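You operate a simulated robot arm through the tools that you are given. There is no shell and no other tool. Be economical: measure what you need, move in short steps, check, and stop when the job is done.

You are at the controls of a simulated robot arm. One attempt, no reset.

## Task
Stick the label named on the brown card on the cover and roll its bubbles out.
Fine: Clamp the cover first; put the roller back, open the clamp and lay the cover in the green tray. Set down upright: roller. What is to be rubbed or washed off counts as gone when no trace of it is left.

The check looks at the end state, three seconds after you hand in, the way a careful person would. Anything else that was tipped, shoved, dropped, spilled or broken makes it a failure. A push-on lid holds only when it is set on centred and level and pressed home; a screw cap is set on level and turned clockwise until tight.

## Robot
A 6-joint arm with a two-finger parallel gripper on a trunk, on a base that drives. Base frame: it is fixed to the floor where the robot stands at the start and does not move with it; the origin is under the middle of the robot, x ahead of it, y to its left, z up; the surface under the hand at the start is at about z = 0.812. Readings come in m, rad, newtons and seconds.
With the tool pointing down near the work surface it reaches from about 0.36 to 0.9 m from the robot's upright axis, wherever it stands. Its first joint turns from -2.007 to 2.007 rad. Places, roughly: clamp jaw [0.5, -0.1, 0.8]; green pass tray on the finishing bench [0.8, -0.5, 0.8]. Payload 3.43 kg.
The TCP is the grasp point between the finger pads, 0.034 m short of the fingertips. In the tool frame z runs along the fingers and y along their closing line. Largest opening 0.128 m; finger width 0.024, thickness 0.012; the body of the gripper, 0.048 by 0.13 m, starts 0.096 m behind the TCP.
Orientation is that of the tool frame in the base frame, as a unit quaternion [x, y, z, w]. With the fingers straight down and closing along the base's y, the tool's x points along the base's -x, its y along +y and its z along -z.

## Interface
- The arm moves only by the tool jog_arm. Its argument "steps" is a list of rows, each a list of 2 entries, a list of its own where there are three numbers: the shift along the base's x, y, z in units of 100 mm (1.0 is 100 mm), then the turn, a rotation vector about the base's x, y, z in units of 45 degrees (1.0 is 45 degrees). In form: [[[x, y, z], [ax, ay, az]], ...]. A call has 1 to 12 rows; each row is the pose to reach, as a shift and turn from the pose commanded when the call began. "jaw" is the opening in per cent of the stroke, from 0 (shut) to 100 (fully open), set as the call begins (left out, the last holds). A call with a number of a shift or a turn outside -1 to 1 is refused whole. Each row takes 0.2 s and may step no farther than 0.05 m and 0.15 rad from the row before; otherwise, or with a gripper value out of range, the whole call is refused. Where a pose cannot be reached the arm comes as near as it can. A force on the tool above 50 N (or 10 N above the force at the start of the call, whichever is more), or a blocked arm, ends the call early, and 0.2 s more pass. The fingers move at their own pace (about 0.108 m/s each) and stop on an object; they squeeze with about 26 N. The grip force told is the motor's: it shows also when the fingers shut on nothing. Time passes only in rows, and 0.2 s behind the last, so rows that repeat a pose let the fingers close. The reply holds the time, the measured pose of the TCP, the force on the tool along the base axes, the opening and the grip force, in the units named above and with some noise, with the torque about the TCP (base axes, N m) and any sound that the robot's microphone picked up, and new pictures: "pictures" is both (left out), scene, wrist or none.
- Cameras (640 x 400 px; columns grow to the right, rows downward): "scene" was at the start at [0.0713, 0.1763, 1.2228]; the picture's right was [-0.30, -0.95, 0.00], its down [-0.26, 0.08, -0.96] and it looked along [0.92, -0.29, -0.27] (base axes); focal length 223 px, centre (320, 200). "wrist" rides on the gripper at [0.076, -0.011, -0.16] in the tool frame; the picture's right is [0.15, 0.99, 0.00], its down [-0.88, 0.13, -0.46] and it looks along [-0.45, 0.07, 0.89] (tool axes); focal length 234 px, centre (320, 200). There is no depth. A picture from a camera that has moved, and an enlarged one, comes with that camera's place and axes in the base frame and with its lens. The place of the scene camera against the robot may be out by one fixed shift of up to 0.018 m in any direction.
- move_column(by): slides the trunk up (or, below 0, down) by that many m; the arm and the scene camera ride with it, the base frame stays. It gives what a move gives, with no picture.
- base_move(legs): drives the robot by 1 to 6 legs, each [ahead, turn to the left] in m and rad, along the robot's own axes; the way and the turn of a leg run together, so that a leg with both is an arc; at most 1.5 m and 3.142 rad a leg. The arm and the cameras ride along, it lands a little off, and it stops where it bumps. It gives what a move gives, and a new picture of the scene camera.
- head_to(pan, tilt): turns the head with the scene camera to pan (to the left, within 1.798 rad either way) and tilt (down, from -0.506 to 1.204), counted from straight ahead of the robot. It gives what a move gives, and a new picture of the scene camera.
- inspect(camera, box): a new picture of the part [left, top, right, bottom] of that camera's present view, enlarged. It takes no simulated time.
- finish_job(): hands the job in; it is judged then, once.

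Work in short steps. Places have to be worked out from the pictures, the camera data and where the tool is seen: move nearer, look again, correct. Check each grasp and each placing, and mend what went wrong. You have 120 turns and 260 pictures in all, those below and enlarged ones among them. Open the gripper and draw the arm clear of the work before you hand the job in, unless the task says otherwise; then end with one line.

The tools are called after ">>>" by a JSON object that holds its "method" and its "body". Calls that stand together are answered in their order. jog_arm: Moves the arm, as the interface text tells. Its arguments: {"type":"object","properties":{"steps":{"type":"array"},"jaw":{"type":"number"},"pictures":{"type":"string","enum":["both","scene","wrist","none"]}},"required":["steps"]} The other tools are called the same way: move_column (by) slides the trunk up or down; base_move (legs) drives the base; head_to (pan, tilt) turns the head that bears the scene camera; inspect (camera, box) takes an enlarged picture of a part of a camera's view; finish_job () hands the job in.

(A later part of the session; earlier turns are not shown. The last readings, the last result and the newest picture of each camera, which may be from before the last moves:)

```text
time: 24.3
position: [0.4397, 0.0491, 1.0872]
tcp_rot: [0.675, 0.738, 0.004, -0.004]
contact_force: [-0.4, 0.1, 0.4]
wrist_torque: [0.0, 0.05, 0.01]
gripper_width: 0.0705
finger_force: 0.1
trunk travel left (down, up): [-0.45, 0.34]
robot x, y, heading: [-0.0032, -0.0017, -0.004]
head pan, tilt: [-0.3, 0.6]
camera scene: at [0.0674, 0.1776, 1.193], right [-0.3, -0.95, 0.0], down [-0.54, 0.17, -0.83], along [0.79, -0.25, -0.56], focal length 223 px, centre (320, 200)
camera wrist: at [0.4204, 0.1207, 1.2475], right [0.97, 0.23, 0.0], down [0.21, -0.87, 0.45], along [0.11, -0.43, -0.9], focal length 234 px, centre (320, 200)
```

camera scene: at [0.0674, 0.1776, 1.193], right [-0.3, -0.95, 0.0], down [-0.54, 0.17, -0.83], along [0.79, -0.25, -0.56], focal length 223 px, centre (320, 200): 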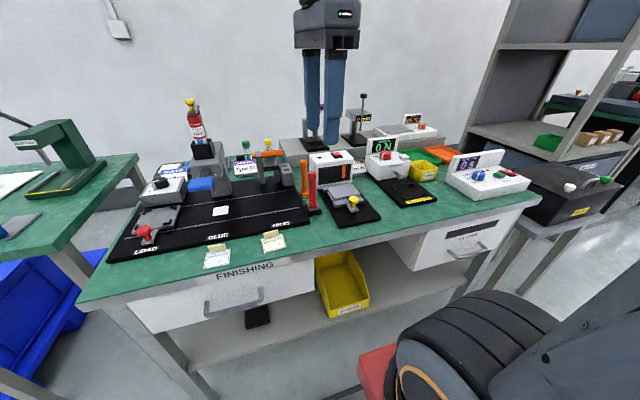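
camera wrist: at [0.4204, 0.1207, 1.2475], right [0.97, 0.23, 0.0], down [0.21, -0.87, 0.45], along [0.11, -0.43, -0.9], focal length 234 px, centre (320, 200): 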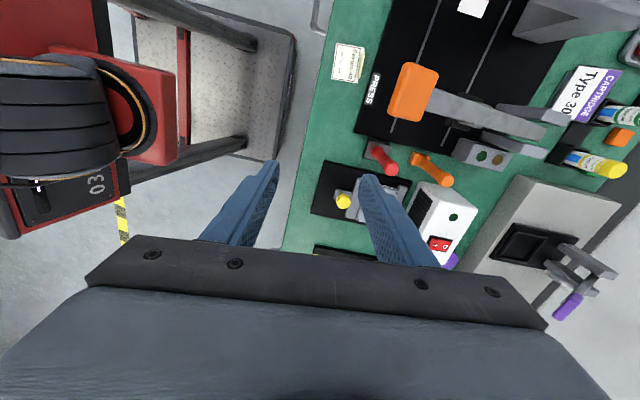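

Yaw is now −85° as wanted. I lean the hand 15° toward +y about the tab's normal and go above the label at y≈0.20, then look.

>>> {"method": "jog_arm", "body": {"steps": [[[0, 0.2, 0], [-0.17, -0.015, 0]], [[0, 0.5, 0], [-0.347, -0.031, 0]], [[0.1, 0.8, 0], [-0.347, -0.031, 0]]], "jaw": 40, "pictures": "none"}}

>>> {"method": "jog_arm", "body": {"steps": [[[0.1, 0.35, 0], [0, 0, 0]], [[0.27, 0.71, 0], [0, 0, 0]], [[0.27, 0.71, -0.3], [0, 0, 0]]], "pictures": "both"}}

>>> {"method": "inspect", "body": {"camera": "wrist", "box": [220, 60, 420, 220]}}

```text
time: 25.1
position: [0.4475, 0.1293, 1.0856]
tcp_rot: [0.67, 0.731, -0.089, 0.096]
contact_force: [0.0, -0.5, 0.5]
wrist_torque: [0.05, -0.01, 0.0]
gripper_width: 0.0515
finger_force: 0.1
trunk travel left (down, up): [-0.45, 0.34]
robot x, y, heading: [0.0007, 0.0012, -0.005]
head pan, tilt: [-0.3, 0.6]
```

```text
time: 25.9
position: [0.476, 0.1999, 1.0573]
tcp_rot: [0.668, 0.732, -0.088, 0.097]
contact_force: [-0.2, 0.4, 0.6]
wrist_torque: [0.02, -0.03, 0.03]
gripper_width: 0.0512
finger_force: 0.0
trunk travel left (down, up): [-0.45, 0.34]
robot x, y, heading: [0.0045, -0.0014, -0.009]
head pan, tilt: [-0.3, 0.6]
camera scene: at [0.0672, 0.1775, 1.193], right [-0.3, -0.95, 0.0], down [-0.54, 0.17, -0.83], along [0.79, -0.25, -0.56], focal length 223 px, centre (320, 200)
camera wrist: at [0.4527, 0.3128, 1.1924], right [0.97, 0.23, -0.04], down [0.2, -0.72, 0.67], along [0.13, -0.66, -0.74], focal length 234 px, centre (320, 200)
```

scene: 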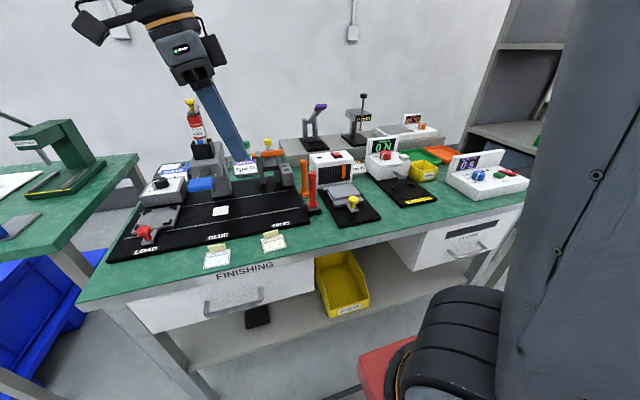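
wrist: 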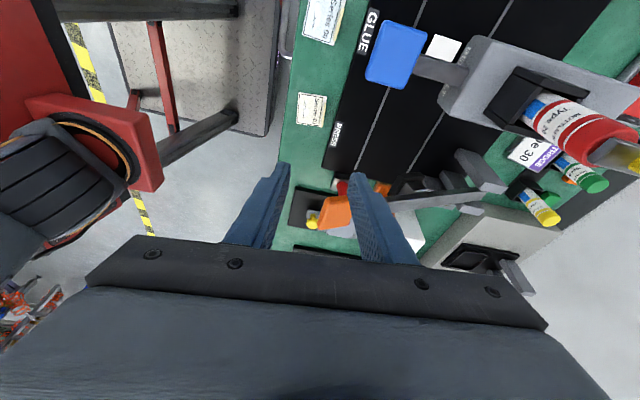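

```text
2.50 times, centred on (320, 140) of wrist
camera zoom: at [0.4527, 0.3128, 1.1924], right [0.97, 0.23, -0.04], down [0.2, -0.72, 0.67], along [0.13, -0.66, -0.74], focal length 585 px, centre (320, 350)
```

zoom: 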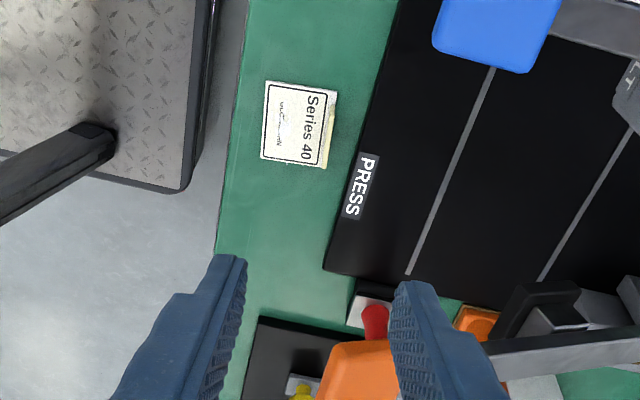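

Lean is right. I descend at y≈0.20, between the two lever pads, down to z≈0.885.

>>> {"method": "jog_arm", "body": {"steps": [[[0, 0.0, -0.4], [0, 0, 0]], [[0, 0, -0.8], [0, 0, 0]]], "pictures": "wrist"}}

>>> {"method": "jog_arm", "body": {"steps": [[[0, 0.0, -0.4], [0, 0, 0]], [[0.02, 0, -0.9], [0, 0, 0]]], "pictures": "both"}}

>>> {"method": "inspect", "body": {"camera": "wrist", "box": [220, 80, 420, 240]}}

>>> {"method": "inspect", "body": {"camera": "scene", "box": [190, 170, 320, 275]}}

```text
time: 26.5
position: [0.4737, 0.1987, 0.9764]
tcp_rot: [0.668, 0.732, -0.087, 0.097]
contact_force: [-0.4, 0.6, 0.0]
wrist_torque: [0.0, 0.02, 0.01]
gripper_width: 0.0511
finger_force: 0.0
trunk travel left (down, up): [-0.45, 0.34]
robot x, y, heading: [-0.0015, -0.0026, -0.002]
head pan, tilt: [-0.3, 0.6]
camera wrist: at [0.4513, 0.3124, 1.1117], right [0.97, 0.23, -0.04], down [0.2, -0.72, 0.67], along [0.13, -0.66, -0.74], focal length 234 px, centre (320, 200)
```

wrist: 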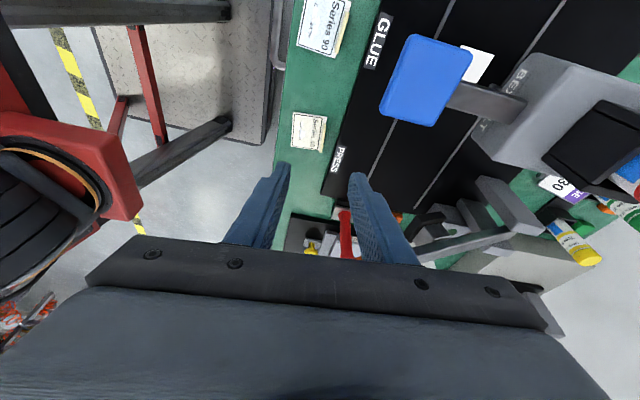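

```text
time: 27.1
position: [0.4774, 0.2, 0.8859]
tcp_rot: [0.669, 0.732, -0.088, 0.098]
contact_force: [-0.2, 0.5, 0.8]
wrist_torque: [-0.02, -0.02, 0.02]
gripper_width: 0.051
finger_force: 0.0
trunk travel left (down, up): [-0.45, 0.34]
robot x, y, heading: [-0.0018, 0.0012, -0.003]
head pan, tilt: [-0.3, 0.6]
camera scene: at [0.0671, 0.1774, 1.1931], right [-0.3, -0.95, 0.0], down [-0.54, 0.17, -0.83], along [0.79, -0.25, -0.56], focal length 223 px, centre (320, 200)
camera wrist: at [0.4553, 0.3127, 1.0218], right [0.97, 0.23, -0.04], down [0.2, -0.72, 0.67], along [0.13, -0.66, -0.74], focal length 234 px, centre (320, 200)
```

scene: 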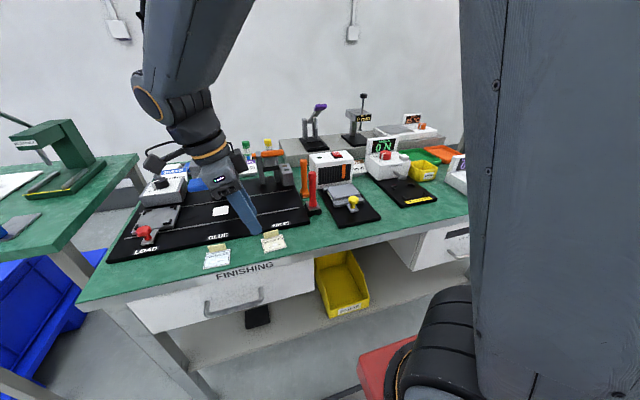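
wrist: 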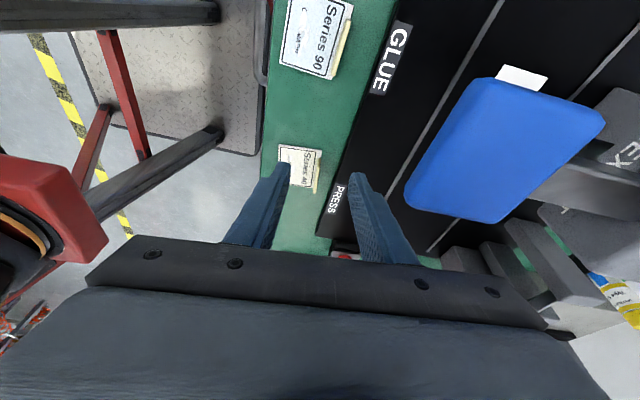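

```text
2.50 times, centred on (320, 160) of wrist
camera zoom: at [0.4553, 0.3127, 1.0218], right [0.97, 0.23, -0.04], down [0.2, -0.72, 0.67], along [0.13, -0.66, -0.74], focal length 585 px, centre (320, 300)
```

zoom: 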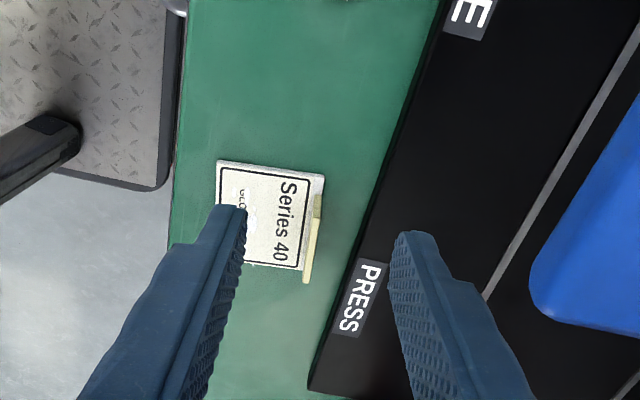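

```text
3.81 times, centred on (255, 222) of scene
camera zoom: at [0.0671, 0.1774, 1.1931], right [-0.3, -0.95, 0.0], down [-0.54, 0.17, -0.83], along [0.79, -0.25, -0.56], focal length 850 px, centre (568, 114)
```

zoom: 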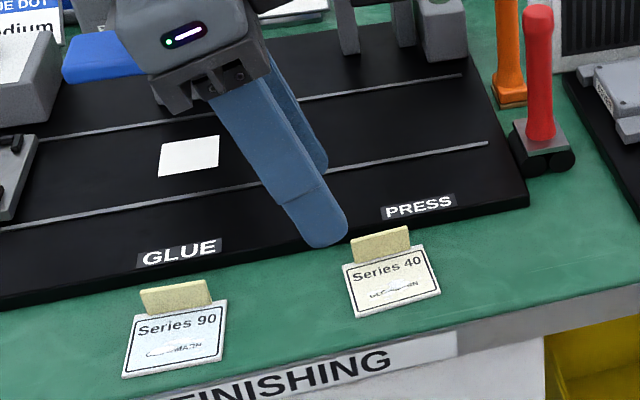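

Tab centre ≈[0.478, 0.167] is midway between the fingers in x. I shift −y 26 mm and lower to z≈0.862.

>>> {"method": "jog_arm", "body": {"steps": [[[0.0, -0.26, -0.05], [0, 0, 0]], [[0.0, -0.26, -0.24], [0, 0, 0]]], "pictures": "wrist"}}

>>> {"method": "inspect", "body": {"camera": "wrist", "box": [240, 110, 400, 240]}}

>>> {"method": "inspect", "body": {"camera": "scene", "box": [220, 190, 320, 265]}}

```text
time: 27.7
position: [0.4794, 0.1723, 0.8616]
tcp_rot: [0.668, 0.732, -0.088, 0.097]
contact_force: [-0.6, -0.9, -0.4]
wrist_torque: [-0.06, -0.01, 0.0]
gripper_width: 0.0511
finger_force: 0.1
trunk travel left (down, up): [-0.45, 0.34]
robot x, y, heading: [0.0021, 0.0026, -0.007]
head pan, tilt: [-0.3, 0.6]
camera wrist: at [0.4564, 0.2857, 0.9968], right [0.97, 0.23, -0.04], down [0.2, -0.72, 0.67], along [0.13, -0.66, -0.74], focal length 234 px, centre (320, 200)
```

wrist: 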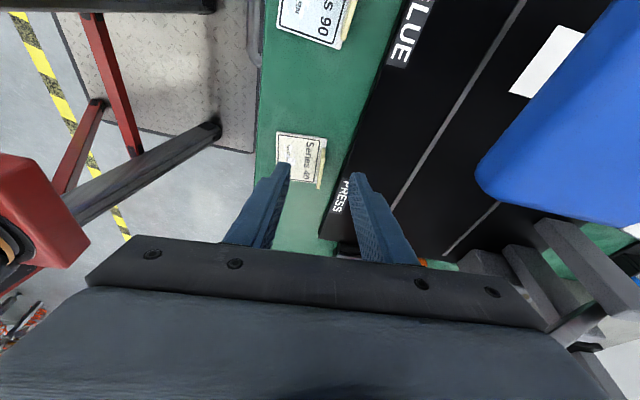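

```text
3.08 times, centred on (320, 175) of wrist
camera zoom: at [0.4564, 0.2857, 0.9968], right [0.97, 0.23, -0.04], down [0.2, -0.72, 0.67], along [0.13, -0.66, -0.74], focal length 720 px, centre (320, 277)
```

zoom: 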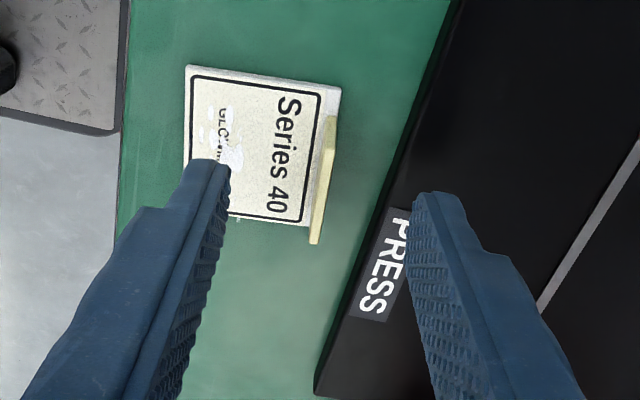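

```text
5.33 times, centred on (270, 228) of scene
camera zoom: at [0.0673, 0.1776, 1.193], right [-0.3, -0.95, 0.0], down [-0.54, 0.17, -0.83], along [0.79, -0.25, -0.56], focal length 1190 px, centre (587, 53)
```

zoom: 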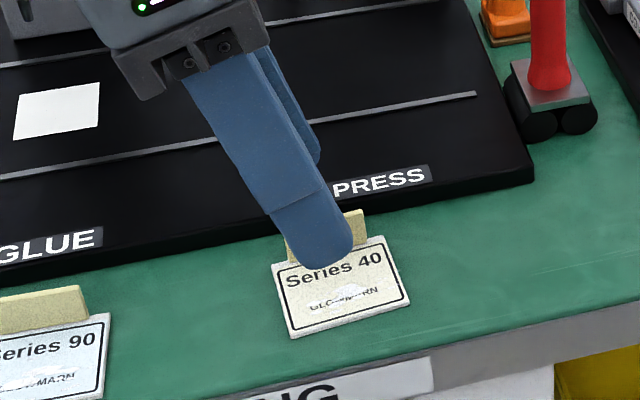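

Fingers straddle the tab with clearance above label and mat. I lower 3 mm more and close.

>>> {"method": "jog_arm", "body": {"steps": [[[0, 0, -0.03], [0, 0, 0]]], "pictures": "none"}}

>>> {"method": "jog_arm", "body": {"steps": [[[0, 0, 0], [0, 0, 0]], [[0, 0, 0], [0, 0, 0]], [[0, 0, 0], [0, 0, 0]]], "jaw": 0, "pictures": "wrist"}}

>>> {"method": "inspect", "body": {"camera": "wrist", "box": [240, 110, 400, 240]}}

>>> {"method": "inspect", "body": {"camera": "scene", "box": [220, 190, 320, 265]}}

```text
time: 28.1
position: [0.4795, 0.1735, 0.8591]
tcp_rot: [0.669, 0.732, -0.088, 0.096]
contact_force: [0.2, 0.6, 0.0]
wrist_torque: [-0.01, -0.01, 0.01]
gripper_width: 0.0511
finger_force: 0.0
trunk travel left (down, up): [-0.45, 0.34]
robot x, y, heading: [-0.0007, -0.0032, -0.004]
head pan, tilt: [-0.3, 0.6]
```

```text
time: 28.9
position: [0.4781, 0.1738, 0.8582]
tcp_rot: [0.669, 0.732, -0.089, 0.096]
contact_force: [0.0, 0.4, 0.3]
wrist_torque: [0.02, 0.01, -0.01]
gripper_width: 0.0
finger_force: 26.3
trunk travel left (down, up): [-0.45, 0.34]
robot x, y, heading: [-0.0018, -0.0007, -0.005]
head pan, tilt: [-0.3, 0.6]
camera wrist: at [0.4557, 0.2858, 0.9939], right [0.97, 0.23, -0.04], down [0.2, -0.72, 0.67], along [0.13, -0.66, -0.74], focal length 234 px, centre (320, 200)
```

wrist: 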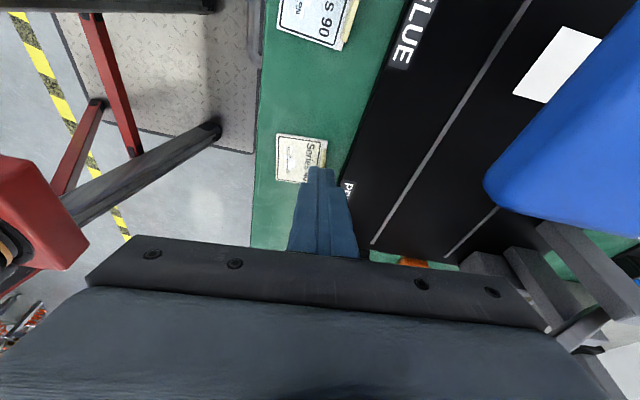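

```text
3.08 times, centred on (320, 175) of wrist
camera zoom: at [0.4557, 0.2858, 0.9939], right [0.97, 0.23, -0.04], down [0.2, -0.72, 0.67], along [0.13, -0.66, -0.74], focal length 720 px, centre (320, 277)
```

zoom: 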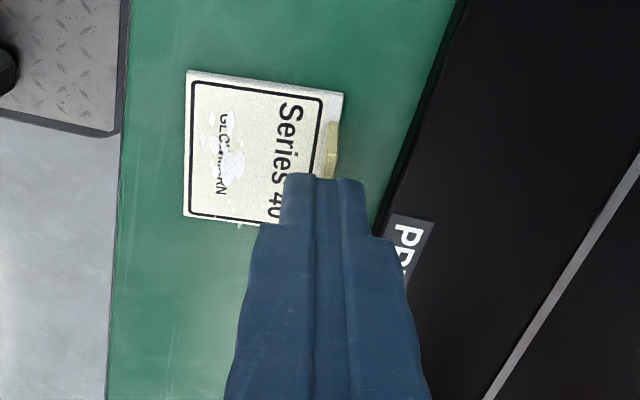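

```text
5.33 times, centred on (270, 228) of scene
camera zoom: at [0.0674, 0.1776, 1.193], right [-0.3, -0.95, 0.0], down [-0.54, 0.17, -0.83], along [0.79, -0.25, -0.56], focal length 1190 px, centre (587, 53)
```

zoom: 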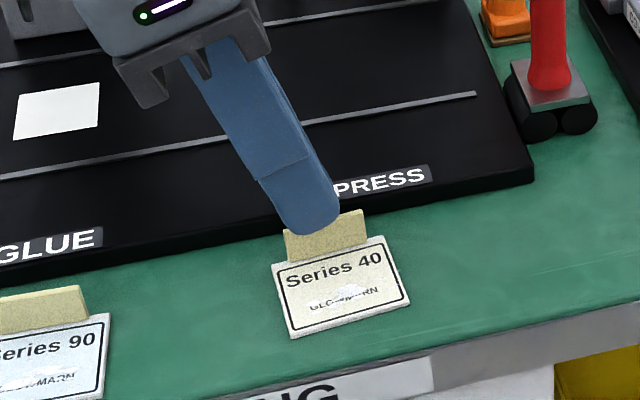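

The fingers shut on nothing: the tips passed above the tab, so the tab is lower than judged. I open narrowly (to stay off the mat) and lower.

>>> {"method": "jog_arm", "body": {"steps": [[[0.01, 0, 0], [0, 0, 0]], [[0.01, 0, 0], [0, 0, 0]]], "jaw": 14, "pictures": "none"}}

>>> {"method": "jog_arm", "body": {"steps": [[[0, 0, -0.02], [0, 0, 0]], [[0, 0, -0.04], [0, 0, 0]], [[0, 0, -0.06], [0, 0, 0]]], "pictures": "none"}}

>>> {"method": "inspect", "body": {"camera": "wrist", "box": [260, 120, 380, 220]}}

>>> {"method": "inspect", "body": {"camera": "scene", "box": [235, 210, 305, 260]}}

```text
time: 29.5
position: [0.4783, 0.1717, 0.859]
tcp_rot: [0.668, 0.732, -0.088, 0.096]
contact_force: [0.6, 0.3, -0.5]
wrist_torque: [-0.01, -0.04, -0.01]
gripper_width: 0.0182
finger_force: 0.2
trunk travel left (down, up): [-0.45, 0.34]
robot x, y, heading: [-0.0017, -0.0019, -0.004]
head pan, tilt: [-0.3, 0.6]
```

```text
time: 30.3
position: [0.4792, 0.1736, 0.8537]
tcp_rot: [0.669, 0.732, -0.088, 0.096]
contact_force: [0.2, -0.1, 0.9]
wrist_torque: [0.02, -0.02, 0.0]
gripper_width: 0.0181
finger_force: 0.1
trunk travel left (down, up): [-0.45, 0.34]
robot x, y, heading: [-0.0012, 0.0007, -0.001]
head pan, tilt: [-0.3, 0.6]
```

```text
4.00 times, centred on (320, 170) of wrist
camera zoom: at [0.4567, 0.286, 0.9888], right [0.97, 0.23, -0.04], down [0.2, -0.72, 0.67], along [0.13, -0.66, -0.74], focal length 937 px, centre (320, 320)
```

zoom: 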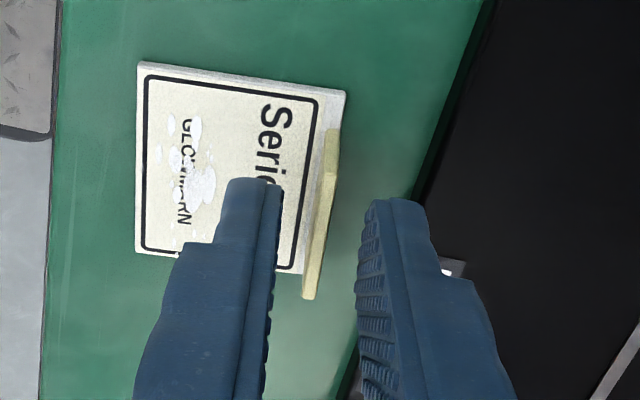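

```text
8.00 times, centred on (270, 235) of scene
camera zoom: at [0.0674, 0.1776, 1.193], right [-0.3, -0.95, 0.0], down [-0.54, 0.17, -0.83], along [0.79, -0.25, -0.56], focal length 1786 px, centre (720, -80)
```

zoom: 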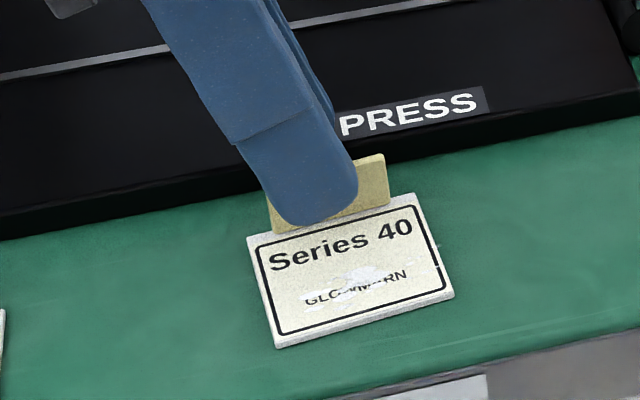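

Now the tab stands between the fingers. Lower 3 mm more and close.

>>> {"method": "jog_arm", "body": {"steps": [[[0, 0, -0.03], [0, 0, 0]]], "pictures": "none"}}

>>> {"method": "jog_arm", "body": {"steps": [[[0, 0, 0], [0, 0, 0]], [[0, 0, 0], [0, 0, 0]]], "jaw": 0, "pictures": "none"}}

>>> {"method": "inspect", "body": {"camera": "wrist", "box": [260, 120, 380, 220]}}

>>> {"method": "inspect", "body": {"camera": "scene", "box": [235, 210, 305, 260]}}

```text
time: 30.7
position: [0.4796, 0.1742, 0.8513]
tcp_rot: [0.668, 0.732, -0.087, 0.097]
contact_force: [0.1, 0.0, -0.3]
wrist_torque: [-0.02, -0.01, 0.01]
gripper_width: 0.0178
finger_force: 0.1
trunk travel left (down, up): [-0.45, 0.34]
robot x, y, heading: [-0.0005, 0.0005, -0.003]
head pan, tilt: [-0.3, 0.6]
```

```text
time: 31.3
position: [0.48, 0.1739, 0.8504]
tcp_rot: [0.668, 0.733, -0.088, 0.097]
contact_force: [0.0, -0.3, -0.9]
wrist_torque: [-0.02, 0.01, 0.03]
gripper_width: 0.0009
finger_force: 25.7
trunk travel left (down, up): [-0.45, 0.34]
robot x, y, heading: [-0.0002, 0.0002, -0.004]
head pan, tilt: [-0.3, 0.6]
```

```text
4.00 times, centred on (320, 170) of wrist
camera zoom: at [0.4567, 0.2865, 0.9858], right [0.97, 0.23, -0.04], down [0.2, -0.72, 0.67], along [0.13, -0.66, -0.74], focal length 937 px, centre (320, 320)
```

zoom: 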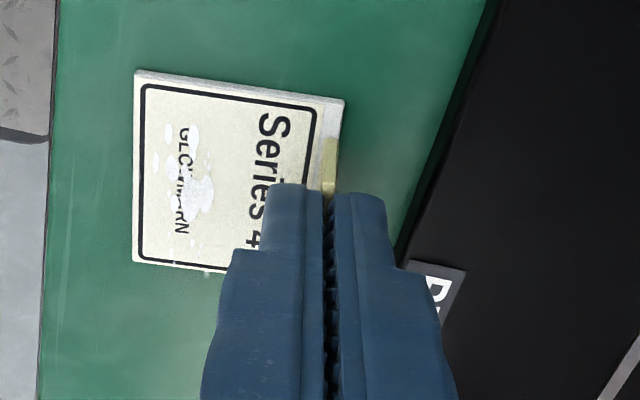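

```text
8.00 times, centred on (270, 235) of scene
camera zoom: at [0.0674, 0.1776, 1.193], right [-0.3, -0.95, 0.0], down [-0.54, 0.17, -0.83], along [0.79, -0.25, -0.56], focal length 1786 px, centre (720, -80)
```

zoom: 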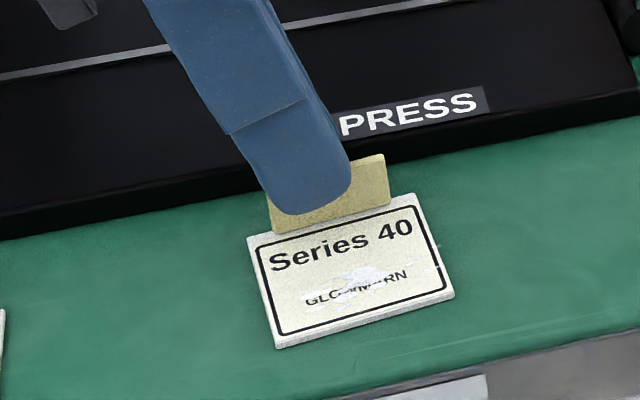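

Gripped (0.9 mm tab between pads). Lift 20 mm and check.

>>> {"method": "jog_arm", "body": {"steps": [[[0, 0, 0.1], [0, 0, 0]], [[0, 0.02, 0.25], [0, 0, 0]]], "pictures": "none"}}

>>> {"method": "inspect", "body": {"camera": "scene", "box": [225, 195, 315, 260]}}

```text
time: 31.9
position: [0.4791, 0.1758, 0.8755]
tcp_rot: [0.668, 0.732, -0.09, 0.096]
contact_force: [-0.6, 0.3, -0.3]
wrist_torque: [0.0, 0.03, 0.03]
gripper_width: 0.001
finger_force: 26.5
trunk travel left (down, up): [-0.45, 0.34]
robot x, y, heading: [0.0002, -0.002, -0.001]
head pan, tilt: [-0.3, 0.6]
```

```text
6.15 times, centred on (270, 228) of scene
camera zoom: at [0.0675, 0.1776, 1.193], right [-0.3, -0.95, 0.0], down [-0.54, 0.17, -0.83], along [0.79, -0.25, -0.56], focal length 1374 px, centre (628, 31)
```

zoom: 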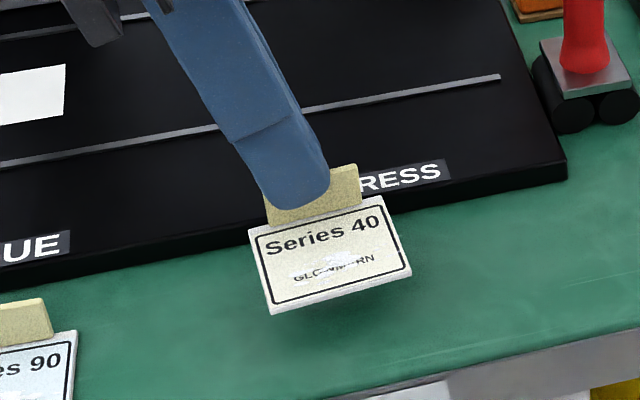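

Label 40 is lifted and level. I raise it clear of the lever pads, then carry to the cover while taking out the 0.09 rad yaw.

>>> {"method": "jog_arm", "body": {"steps": [[[-0.3, 0.1, 0.2], [0, 0, 0]], [[-0.3, 0.1, 0.6], [0, 0, 0]], [[-0.3, 0.1, 1.0], [0, 0, 0]]], "pictures": "none"}}

>>> {"method": "jog_arm", "body": {"steps": [[[0, 0, 0.4], [0, 0, 0]], [[0, 0, 0.8], [0, 0, 0]], [[0, 0, 1.0], [0, 0, 0]]], "pictures": "none"}}

>>> {"method": "jog_arm", "body": {"steps": [[[0, -0.3, 0.2], [0, 0, -0.05]], [[0.0, -0.6, 0.2], [0, 0, -0.115]], [[0.0, -0.9, 0.2], [0, 0, -0.115]]], "pictures": "none"}}

>>> {"method": "jog_arm", "body": {"steps": [[[0.25, -0.3, 0], [0, 0, 0]], [[0.5, -0.6, 0], [0, 0, 0]], [[0.75, -0.9, 0], [0, 0, 0]]], "pictures": "none"}}

>>> {"method": "jog_arm", "body": {"steps": [[[0.3, -0.3, 0], [0, 0, 0]], [[0.7, -0.64, 0], [0, 0, 0]]], "pictures": "both"}}

```text
time: 32.7
position: [0.4486, 0.1852, 0.9753]
tcp_rot: [0.668, 0.732, -0.089, 0.095]
contact_force: [0.2, 0.0, 0.4]
wrist_torque: [0.01, 0.04, 0.03]
gripper_width: 0.0008
finger_force: 25.7
trunk travel left (down, up): [-0.45, 0.34]
robot x, y, heading: [0.0002, -0.002, -0.007]
head pan, tilt: [-0.3, 0.6]
```

```text
time: 33.5
position: [0.4481, 0.1841, 1.0753]
tcp_rot: [0.668, 0.733, -0.088, 0.095]
contact_force: [0.4, -0.2, -0.1]
wrist_torque: [-0.01, 0.02, 0.02]
gripper_width: 0.0009
finger_force: 26.1
trunk travel left (down, up): [-0.45, 0.34]
robot x, y, heading: [-0.0014, 0.0034, -0.001]
head pan, tilt: [-0.3, 0.6]
```

```text
time: 34.3
position: [0.4497, 0.0946, 1.0969]
tcp_rot: [0.701, 0.701, -0.092, 0.092]
contact_force: [0.3, 1.4, -0.3]
wrist_torque: [-0.02, 0.0, 0.0]
gripper_width: 0.0009
finger_force: 25.5
trunk travel left (down, up): [-0.45, 0.34]
robot x, y, heading: [0.0014, -0.0026, -0.004]
head pan, tilt: [-0.3, 0.6]
```

```text
time: 35.1
position: [0.5239, 0.0052, 1.0957]
tcp_rot: [0.701, 0.701, -0.093, 0.093]
contact_force: [0.7, 0.0, 0.2]
wrist_torque: [0.02, -0.05, -0.02]
gripper_width: 0.0012
finger_force: 26.3
trunk travel left (down, up): [-0.45, 0.34]
robot x, y, heading: [0.0003, -0.0003, -0.003]
head pan, tilt: [-0.3, 0.6]
```

```text
refused: row 2 steps farther than a row can; nothing moved
```

Just a row too long; redo with three rows.

>>> {"method": "jog_arm", "body": {"steps": [[[0.26, -0.21, 0], [0, 0, 0]], [[0.52, -0.42, -0.2], [0, 0, 0]], [[0.77, -0.63, -0.5], [0, 0, 0]]], "pictures": "both"}}

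>>> {"method": "inspect", "body": {"camera": "scene", "box": [290, 130, 400, 230]}}

>>> {"method": "inspect", "body": {"camera": "wrist", "box": [220, 80, 420, 220]}}

```text
time: 35.9
position: [0.5996, -0.0573, 1.0448]
tcp_rot: [0.701, 0.701, -0.092, 0.092]
contact_force: [0.1, 1.0, 0.4]
wrist_torque: [0.0, -0.04, 0.04]
gripper_width: 0.0011
finger_force: 26.2
trunk travel left (down, up): [-0.45, 0.34]
robot x, y, heading: [0.0003, 0.0001, -0.002]
head pan, tilt: [-0.3, 0.6]
camera scene: at [0.067, 0.1777, 1.193], right [-0.3, -0.95, 0.0], down [-0.54, 0.17, -0.83], along [0.79, -0.25, -0.56], focal length 223 px, centre (320, 200)
camera wrist: at [0.5873, 0.0568, 1.1796], right [0.99, 0.14, -0.04], down [0.13, -0.73, 0.67], along [0.07, -0.67, -0.74], focal length 234 px, centre (320, 200)
```

scene: 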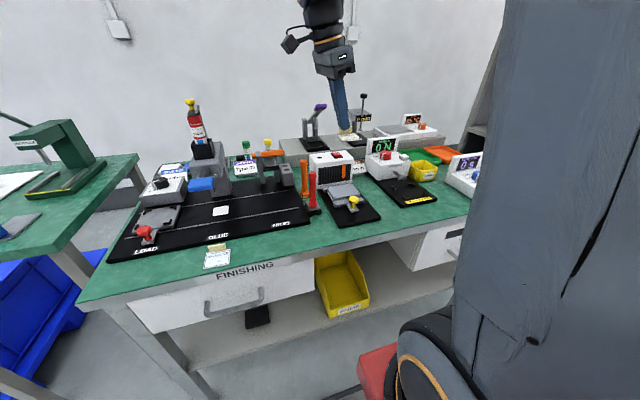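
wrist: 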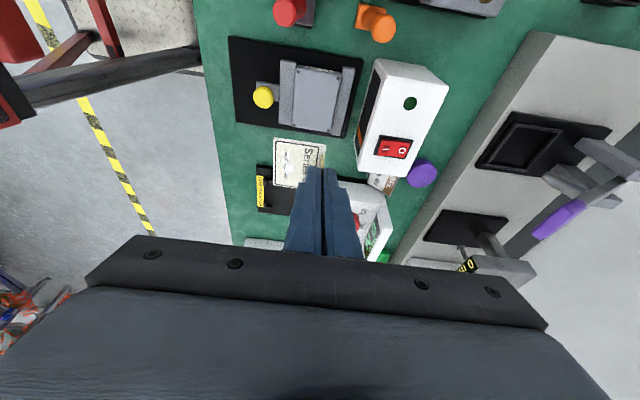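

```text
4.00 times, centred on (345, 180) of scene
camera zoom: at [0.067, 0.1777, 1.193], right [-0.3, -0.95, 0.0], down [-0.54, 0.17, -0.83], along [0.79, -0.25, -0.56], focal length 893 px, centre (220, 280)
```

zoom: 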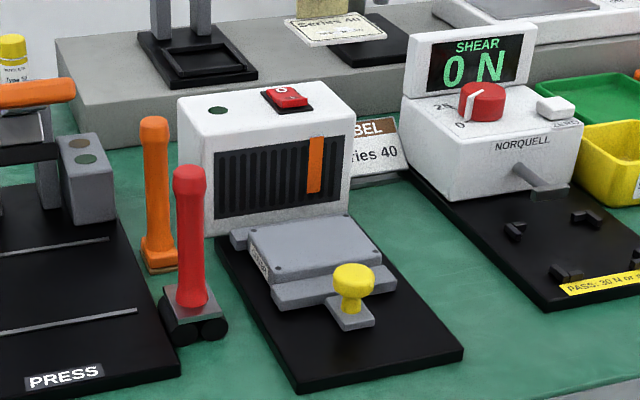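

```text
2.86 times, centred on (320, 150) of wrist
camera zoom: at [0.5873, 0.0568, 1.1796], right [0.99, 0.14, -0.04], down [0.13, -0.73, 0.67], along [0.07, -0.67, -0.74], focal length 669 px, centre (320, 343)
```

zoom: 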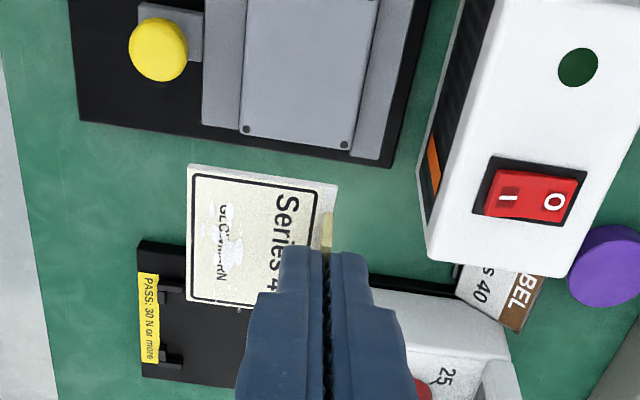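

Cross-checking two views puts the cover top at z≈0.83 and its centre ≈[0.585, -0.070]; label centre sits ≈22 mm before the TCP in x, ≈4 mm in −y. I go down to ~30 mm above the cover and compare label and cover in one picture.

>>> {"method": "jog_arm", "body": {"steps": [[[0.07, -0.1, -0.4], [0, 0, 0]], [[0.07, -0.1, -0.8], [0, 0, 0]], [[0.07, -0.1, -1.0], [0, 0, 0]]], "pictures": "none"}}

>>> {"method": "jog_arm", "body": {"steps": [[[0, 0, -0.2], [0, 0, 0]], [[0, 0, -0.42], [0, 0, 0]]], "pictures": "wrist"}}

>>> {"method": "inspect", "body": {"camera": "wrist", "box": [250, 100, 370, 200]}}

>>> {"method": "inspect", "body": {"camera": "scene", "box": [310, 150, 390, 220]}}

```text
time: 36.7
position: [0.6086, -0.0662, 0.9464]
tcp_rot: [0.701, 0.702, -0.092, 0.093]
contact_force: [-0.6, 0.4, -0.5]
wrist_torque: [-0.03, 0.01, 0.02]
gripper_width: 0.0011
finger_force: 26.1
trunk travel left (down, up): [-0.45, 0.34]
robot x, y, heading: [-0.0006, -0.0027, -0.004]
head pan, tilt: [-0.3, 0.6]
```

```text
time: 37.3
position: [0.6088, -0.068, 0.9046]
tcp_rot: [0.701, 0.701, -0.092, 0.093]
contact_force: [0.5, -0.1, 0.0]
wrist_torque: [0.01, -0.03, 0.0]
gripper_width: 0.0007
finger_force: 26.2
trunk travel left (down, up): [-0.45, 0.34]
robot x, y, heading: [-0.0018, -0.0007, -0.005]
head pan, tilt: [-0.3, 0.6]
camera wrist: at [0.5966, 0.0455, 1.0394], right [0.99, 0.14, -0.04], down [0.13, -0.73, 0.67], along [0.07, -0.67, -0.74], focal length 234 px, centre (320, 200)
```

wrist: 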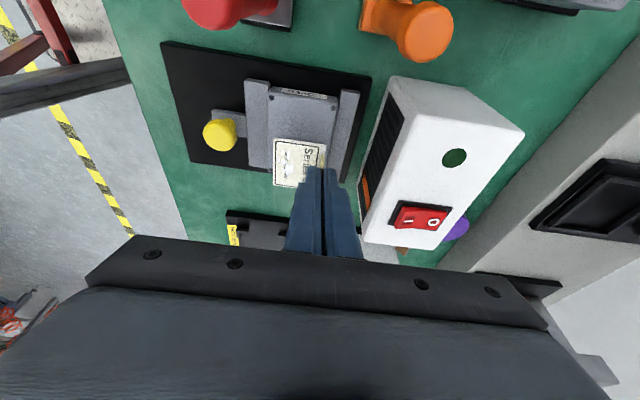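

```text
4.00 times, centred on (310, 150) of wrist
camera zoom: at [0.5966, 0.0455, 1.0394], right [0.99, 0.14, -0.04], down [0.13, -0.73, 0.67], along [0.07, -0.67, -0.74], focal length 937 px, centre (360, 400)
```

zoom: 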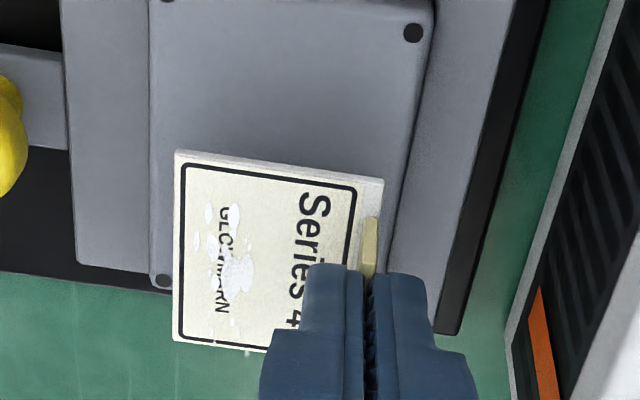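

```text
5.71 times, centred on (350, 185) of scene
camera zoom: at [0.0673, 0.1776, 1.193], right [-0.3, -0.95, 0.0], down [-0.54, 0.17, -0.83], along [0.79, -0.25, -0.56], focal length 1275 px, centre (149, 286)
```

zoom: 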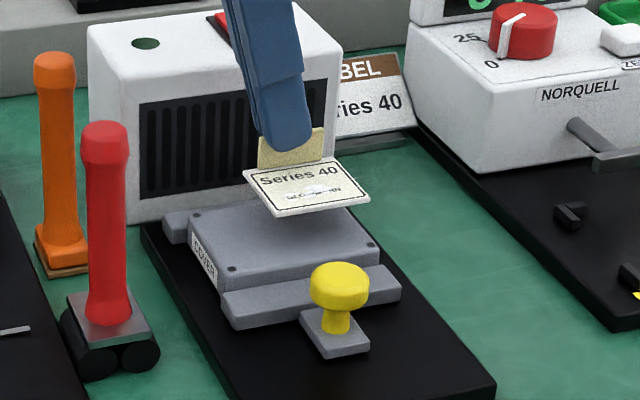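

Label centre reads [0.5876, -0.0739], cover centre ≈[0.5847, -0.069] (top z≈0.835). I correct by (−3, +5) mm and lower close to the cover.

>>> {"method": "jog_arm", "body": {"steps": [[[-0.03, 0.05, -0.1], [0, 0, 0]], [[-0.03, 0.05, -0.2], [0, 0, 0]]], "pictures": "none"}}

>>> {"method": "inspect", "body": {"camera": "wrist", "box": [250, 100, 370, 200]}}

>>> {"method": "inspect", "body": {"camera": "scene", "box": [310, 150, 390, 220]}}

```text
time: 37.9
position: [0.6052, -0.0625, 0.8838]
tcp_rot: [0.701, 0.702, -0.093, 0.092]
contact_force: [0.9, 0.1, 0.3]
wrist_torque: [-0.03, 0.0, 0.0]
gripper_width: 0.0007
finger_force: 26.2
trunk travel left (down, up): [-0.45, 0.34]
robot x, y, heading: [0.0025, 0.0021, -0.006]
head pan, tilt: [-0.3, 0.6]
```

```text
4.00 times, centred on (310, 150) of wrist
camera zoom: at [0.5931, 0.0518, 1.0187], right [0.99, 0.14, -0.04], down [0.13, -0.73, 0.67], along [0.07, -0.67, -0.74], focal length 937 px, centre (360, 400)
```

zoom: 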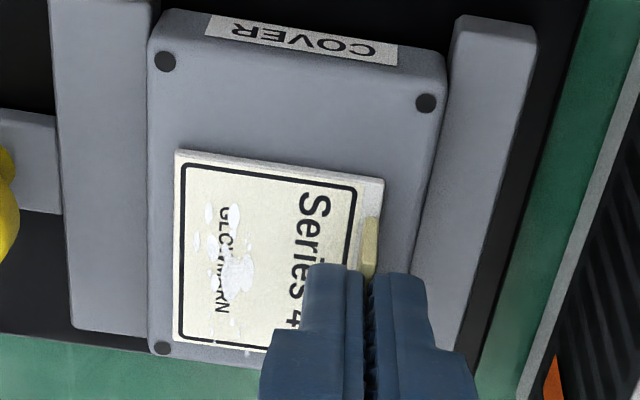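

```text
5.71 times, centred on (350, 185) of scene
camera zoom: at [0.0674, 0.1775, 1.193], right [-0.3, -0.95, 0.0], down [-0.54, 0.17, -0.83], along [0.79, -0.25, -0.56], focal length 1275 px, centre (149, 286)
```

zoom: 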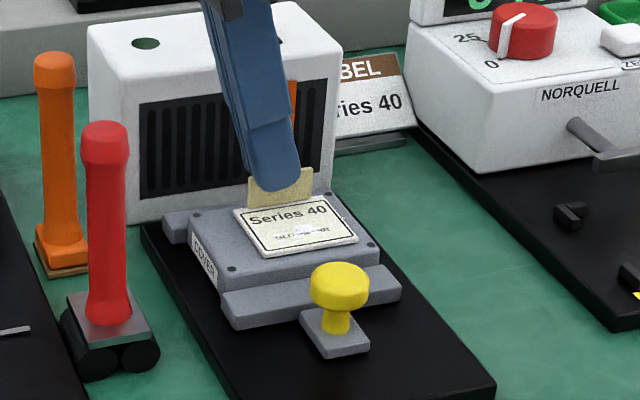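

Both centres now agree ([0.584, -0.068] vs [0.585, -0.068]). I lower in 2 mm steps until contact.

>>> {"method": "jog_arm", "body": {"steps": [[[0, 0, -0.03], [0, 0, 0]], [[0, 0, -0.06], [0, 0, 0]], [[0, 0, -0.08], [0, 0, 0]], [[0, 0, -0.1], [0, 0, 0]]], "pictures": "none"}}

>>> {"method": "inspect", "body": {"camera": "scene", "box": [320, 160, 380, 215]}}

>>> {"method": "inspect", "body": {"camera": "wrist", "box": [250, 100, 370, 200]}}

```text
time: 38.9
position: [0.6056, -0.0627, 0.8751]
tcp_rot: [0.701, 0.701, -0.091, 0.093]
contact_force: [3.1, 0.8, 25.2]
wrist_torque: [-0.08, 0.01, -0.17]
gripper_width: 0.0013
finger_force: 25.5
trunk travel left (down, up): [-0.45, 0.34]
robot x, y, heading: [-0.0008, -0.0019, -0.001]
head pan, tilt: [-0.3, 0.6]
```

```text
7.27 times, centred on (350, 188) of scene
camera zoom: at [0.0669, 0.1777, 1.1931], right [-0.3, -0.95, 0.0], down [-0.54, 0.17, -0.83], along [0.79, -0.25, -0.56], focal length 1623 px, centre (102, 291)
```

zoom: 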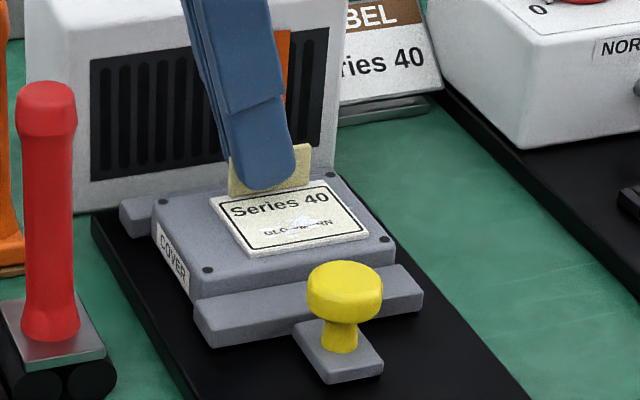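

```text
4.00 times, centred on (310, 150) of wrist
camera zoom: at [0.5927, 0.0512, 1.0099], right [0.99, 0.14, -0.04], down [0.13, -0.73, 0.67], along [0.07, -0.67, -0.74], focal length 937 px, centre (360, 400)
```

zoom: 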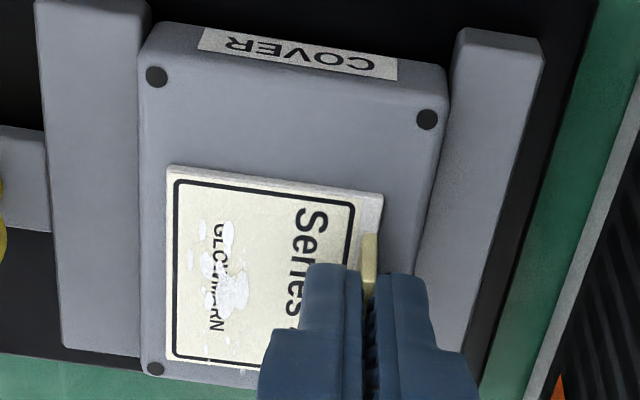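

In contact at 25 N, but the label sits ~5 mm too far to −y. I gently lift a few mm to see whether it still comes off, to re-place it.

>>> {"method": "jog_arm", "body": {"steps": [[[0, 0, 0.03], [0, 0, 0]], [[0, 0, 0.06], [0, 0, 0]]], "pictures": "none"}}

>>> {"method": "inspect", "body": {"camera": "scene", "box": [320, 160, 380, 215]}}

```text
time: 39.5
position: [0.604, -0.063, 0.8778]
tcp_rot: [0.701, 0.701, -0.094, 0.09]
contact_force: [-0.1, -0.4, 0.6]
wrist_torque: [-0.01, 0.07, 0.01]
gripper_width: 0.0006
finger_force: 26.4
trunk travel left (down, up): [-0.45, 0.34]
robot x, y, heading: [-0.0023, -0.0014, -0.002]
head pan, tilt: [-0.3, 0.6]
```

```text
7.27 times, centred on (350, 188) of scene
camera zoom: at [0.0675, 0.1776, 1.1929], right [-0.3, -0.95, 0.0], down [-0.54, 0.17, -0.83], along [0.79, -0.25, -0.56], focal length 1623 px, centre (102, 291)
```

zoom: 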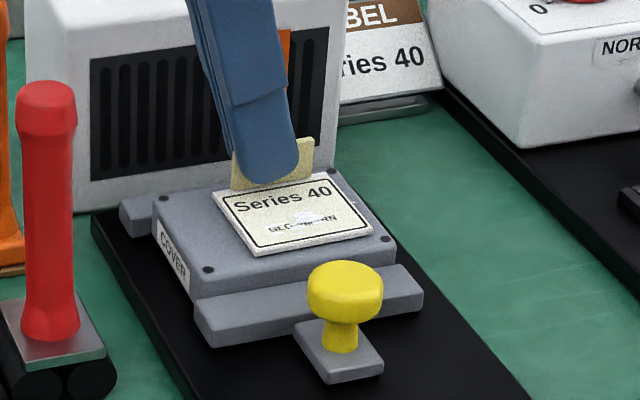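

It still comes away. I raise slightly, shift +5 mm in y and +2 mm in x, and press down again.

>>> {"method": "jog_arm", "body": {"steps": [[[0, 0, 0.04], [0, 0, 0]], [[0.02, 0.05, 0.04], [0, 0, 0]], [[0.02, 0.05, 0.0], [0, 0, 0]]], "pictures": "none"}}

>>> {"method": "jog_arm", "body": {"steps": [[[0, 0, -0.02], [0, 0, 0]], [[0, 0, -0.04], [0, 0, 0]], [[0, 0, -0.05], [0, 0, 0]]], "pictures": "none"}}

>>> {"method": "inspect", "body": {"camera": "scene", "box": [320, 160, 380, 215]}}

>>> {"method": "inspect", "body": {"camera": "wrist", "box": [250, 100, 370, 200]}}

```text
time: 40.3
position: [0.6075, -0.0563, 0.8805]
tcp_rot: [0.701, 0.701, -0.092, 0.092]
contact_force: [-0.2, -0.5, -0.3]
wrist_torque: [-0.03, 0.02, 0.0]
gripper_width: 0.0005
finger_force: 26.1
trunk travel left (down, up): [-0.45, 0.34]
robot x, y, heading: [0.0011, 0.0006, -0.003]
head pan, tilt: [-0.3, 0.6]
```

```text
time: 41.1
position: [0.6067, -0.0583, 0.8749]
tcp_rot: [0.701, 0.701, -0.092, 0.093]
contact_force: [3.4, -0.6, 8.3]
wrist_torque: [-0.09, 0.02, 0.02]
gripper_width: 0.0007
finger_force: 25.8
trunk travel left (down, up): [-0.45, 0.34]
robot x, y, heading: [-0.0009, -0.0011, -0.004]
head pan, tilt: [-0.3, 0.6]
```

```text
7.27 times, centred on (350, 188) of scene
camera zoom: at [0.0673, 0.1776, 1.1931], right [-0.3, -0.95, 0.0], down [-0.54, 0.17, -0.83], along [0.79, -0.25, -0.56], focal length 1623 px, centre (102, 291)
```

zoom: 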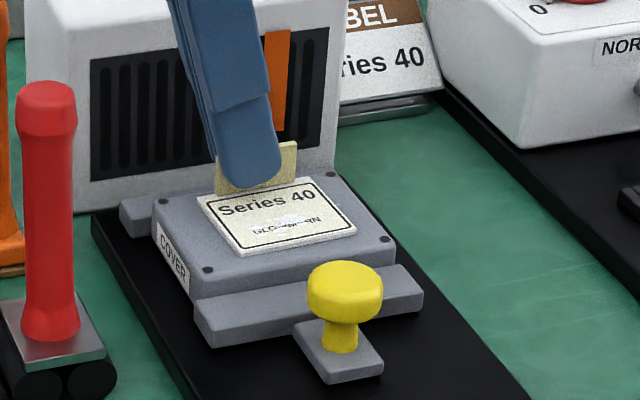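

```text
4.00 times, centred on (310, 150) of wrist
camera zoom: at [0.5948, 0.0565, 1.0102], right [0.99, 0.14, -0.04], down [0.13, -0.73, 0.67], along [0.07, -0.67, -0.74], focal length 937 px, centre (360, 400)
```

zoom: 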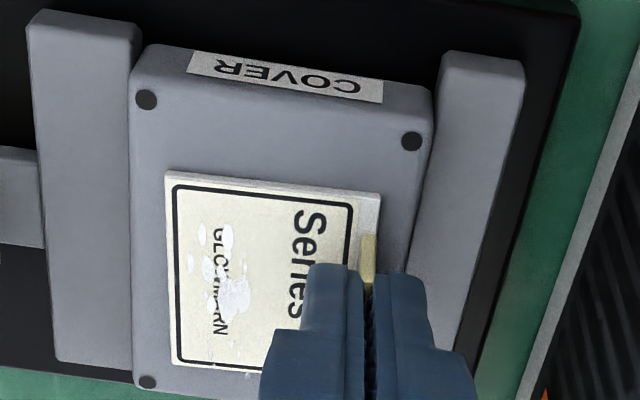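

Centred within ~2 mm now. I press to ~20 N and release.

>>> {"method": "jog_arm", "body": {"steps": [[[0, 0.01, -0.01], [0, 0, 0]], [[0, 0.01, -0.02], [0, 0, 0]], [[0, 0.01, -0.02], [0, 0, 0]]], "pictures": "none"}}

>>> {"method": "jog_arm", "body": {"steps": [[[0, 0, 0.01], [0, 0, 0]], [[0, 0, 0.01], [0, 0, 0]]], "jaw": 12, "pictures": "none"}}

>>> {"method": "jog_arm", "body": {"steps": [[[0, 0, 0.2], [0, 0, 0]], [[0, 0, 0.6], [0, 0, 0]]], "pictures": "wrist"}}

>>> {"method": "inspect", "body": {"camera": "scene", "box": [320, 160, 380, 215]}}

>>> {"method": "inspect", "body": {"camera": "wrist", "box": [250, 80, 370, 180]}}

```text
time: 41.9
position: [0.6073, -0.0576, 0.874]
tcp_rot: [0.701, 0.701, -0.092, 0.093]
contact_force: [8.9, -3.5, 24.8]
wrist_torque: [-0.17, -0.14, 0.08]
gripper_width: 0.001
finger_force: 26.3
trunk travel left (down, up): [-0.45, 0.34]
robot x, y, heading: [0.0018, -0.0033, -0.007]
head pan, tilt: [-0.3, 0.6]
```

```text
time: 42.5
position: [0.6059, -0.0556, 0.8734]
tcp_rot: [0.7, 0.702, -0.093, 0.092]
contact_force: [0.0, 1.0, 1.0]
wrist_torque: [0.04, 0.01, -0.01]
gripper_width: 0.0151
finger_force: 0.0
trunk travel left (down, up): [-0.45, 0.34]
robot x, y, heading: [-0.0026, -0.0027, -0.004]
head pan, tilt: [-0.3, 0.6]
```

```text
time: 43.1
position: [0.6062, -0.0577, 0.9351]
tcp_rot: [0.701, 0.701, -0.093, 0.092]
contact_force: [-0.1, -0.4, 0.2]
wrist_torque: [0.01, 0.02, -0.04]
gripper_width: 0.0153
finger_force: 0.1
trunk travel left (down, up): [-0.45, 0.34]
robot x, y, heading: [-0.0036, 0.0045, -0.002]
head pan, tilt: [-0.3, 0.6]
camera wrist: at [0.5937, 0.0567, 1.0692], right [0.99, 0.14, -0.04], down [0.13, -0.73, 0.67], along [0.07, -0.67, -0.74], focal length 234 px, centre (320, 200)
```

wrist: 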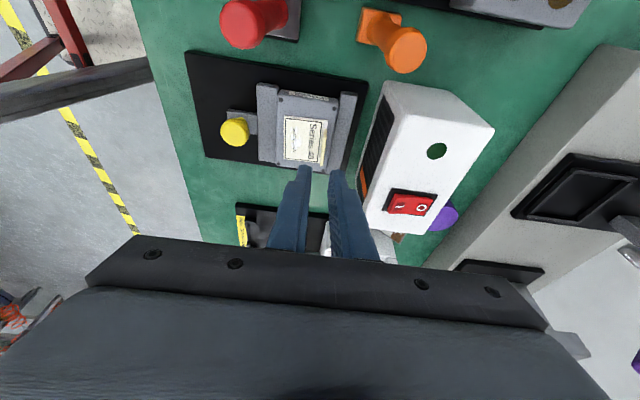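

```text
7.27 times, centred on (350, 188) of scene
camera zoom: at [0.0677, 0.1775, 1.193], right [-0.3, -0.95, 0.0], down [-0.54, 0.17, -0.82], along [0.79, -0.25, -0.57], focal length 1623 px, centre (102, 291)
```

zoom: 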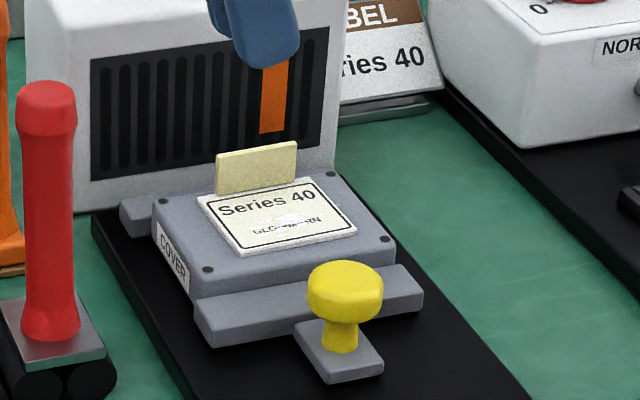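

```text
4.00 times, centred on (310, 130) of wrist
camera zoom: at [0.5937, 0.0567, 1.0692], right [0.99, 0.14, -0.04], down [0.13, -0.73, 0.67], along [0.07, -0.67, -0.74], focal length 937 px, centre (360, 480)
```

zoom: 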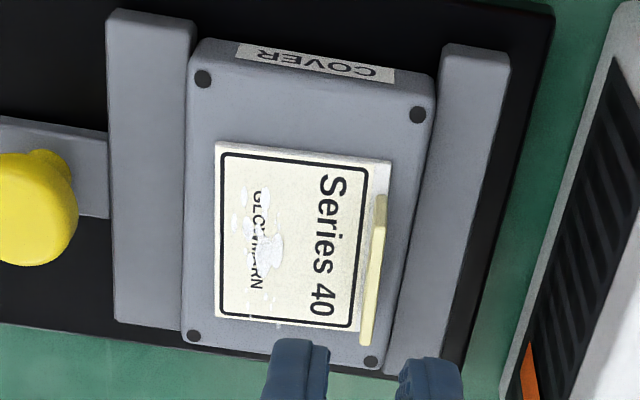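

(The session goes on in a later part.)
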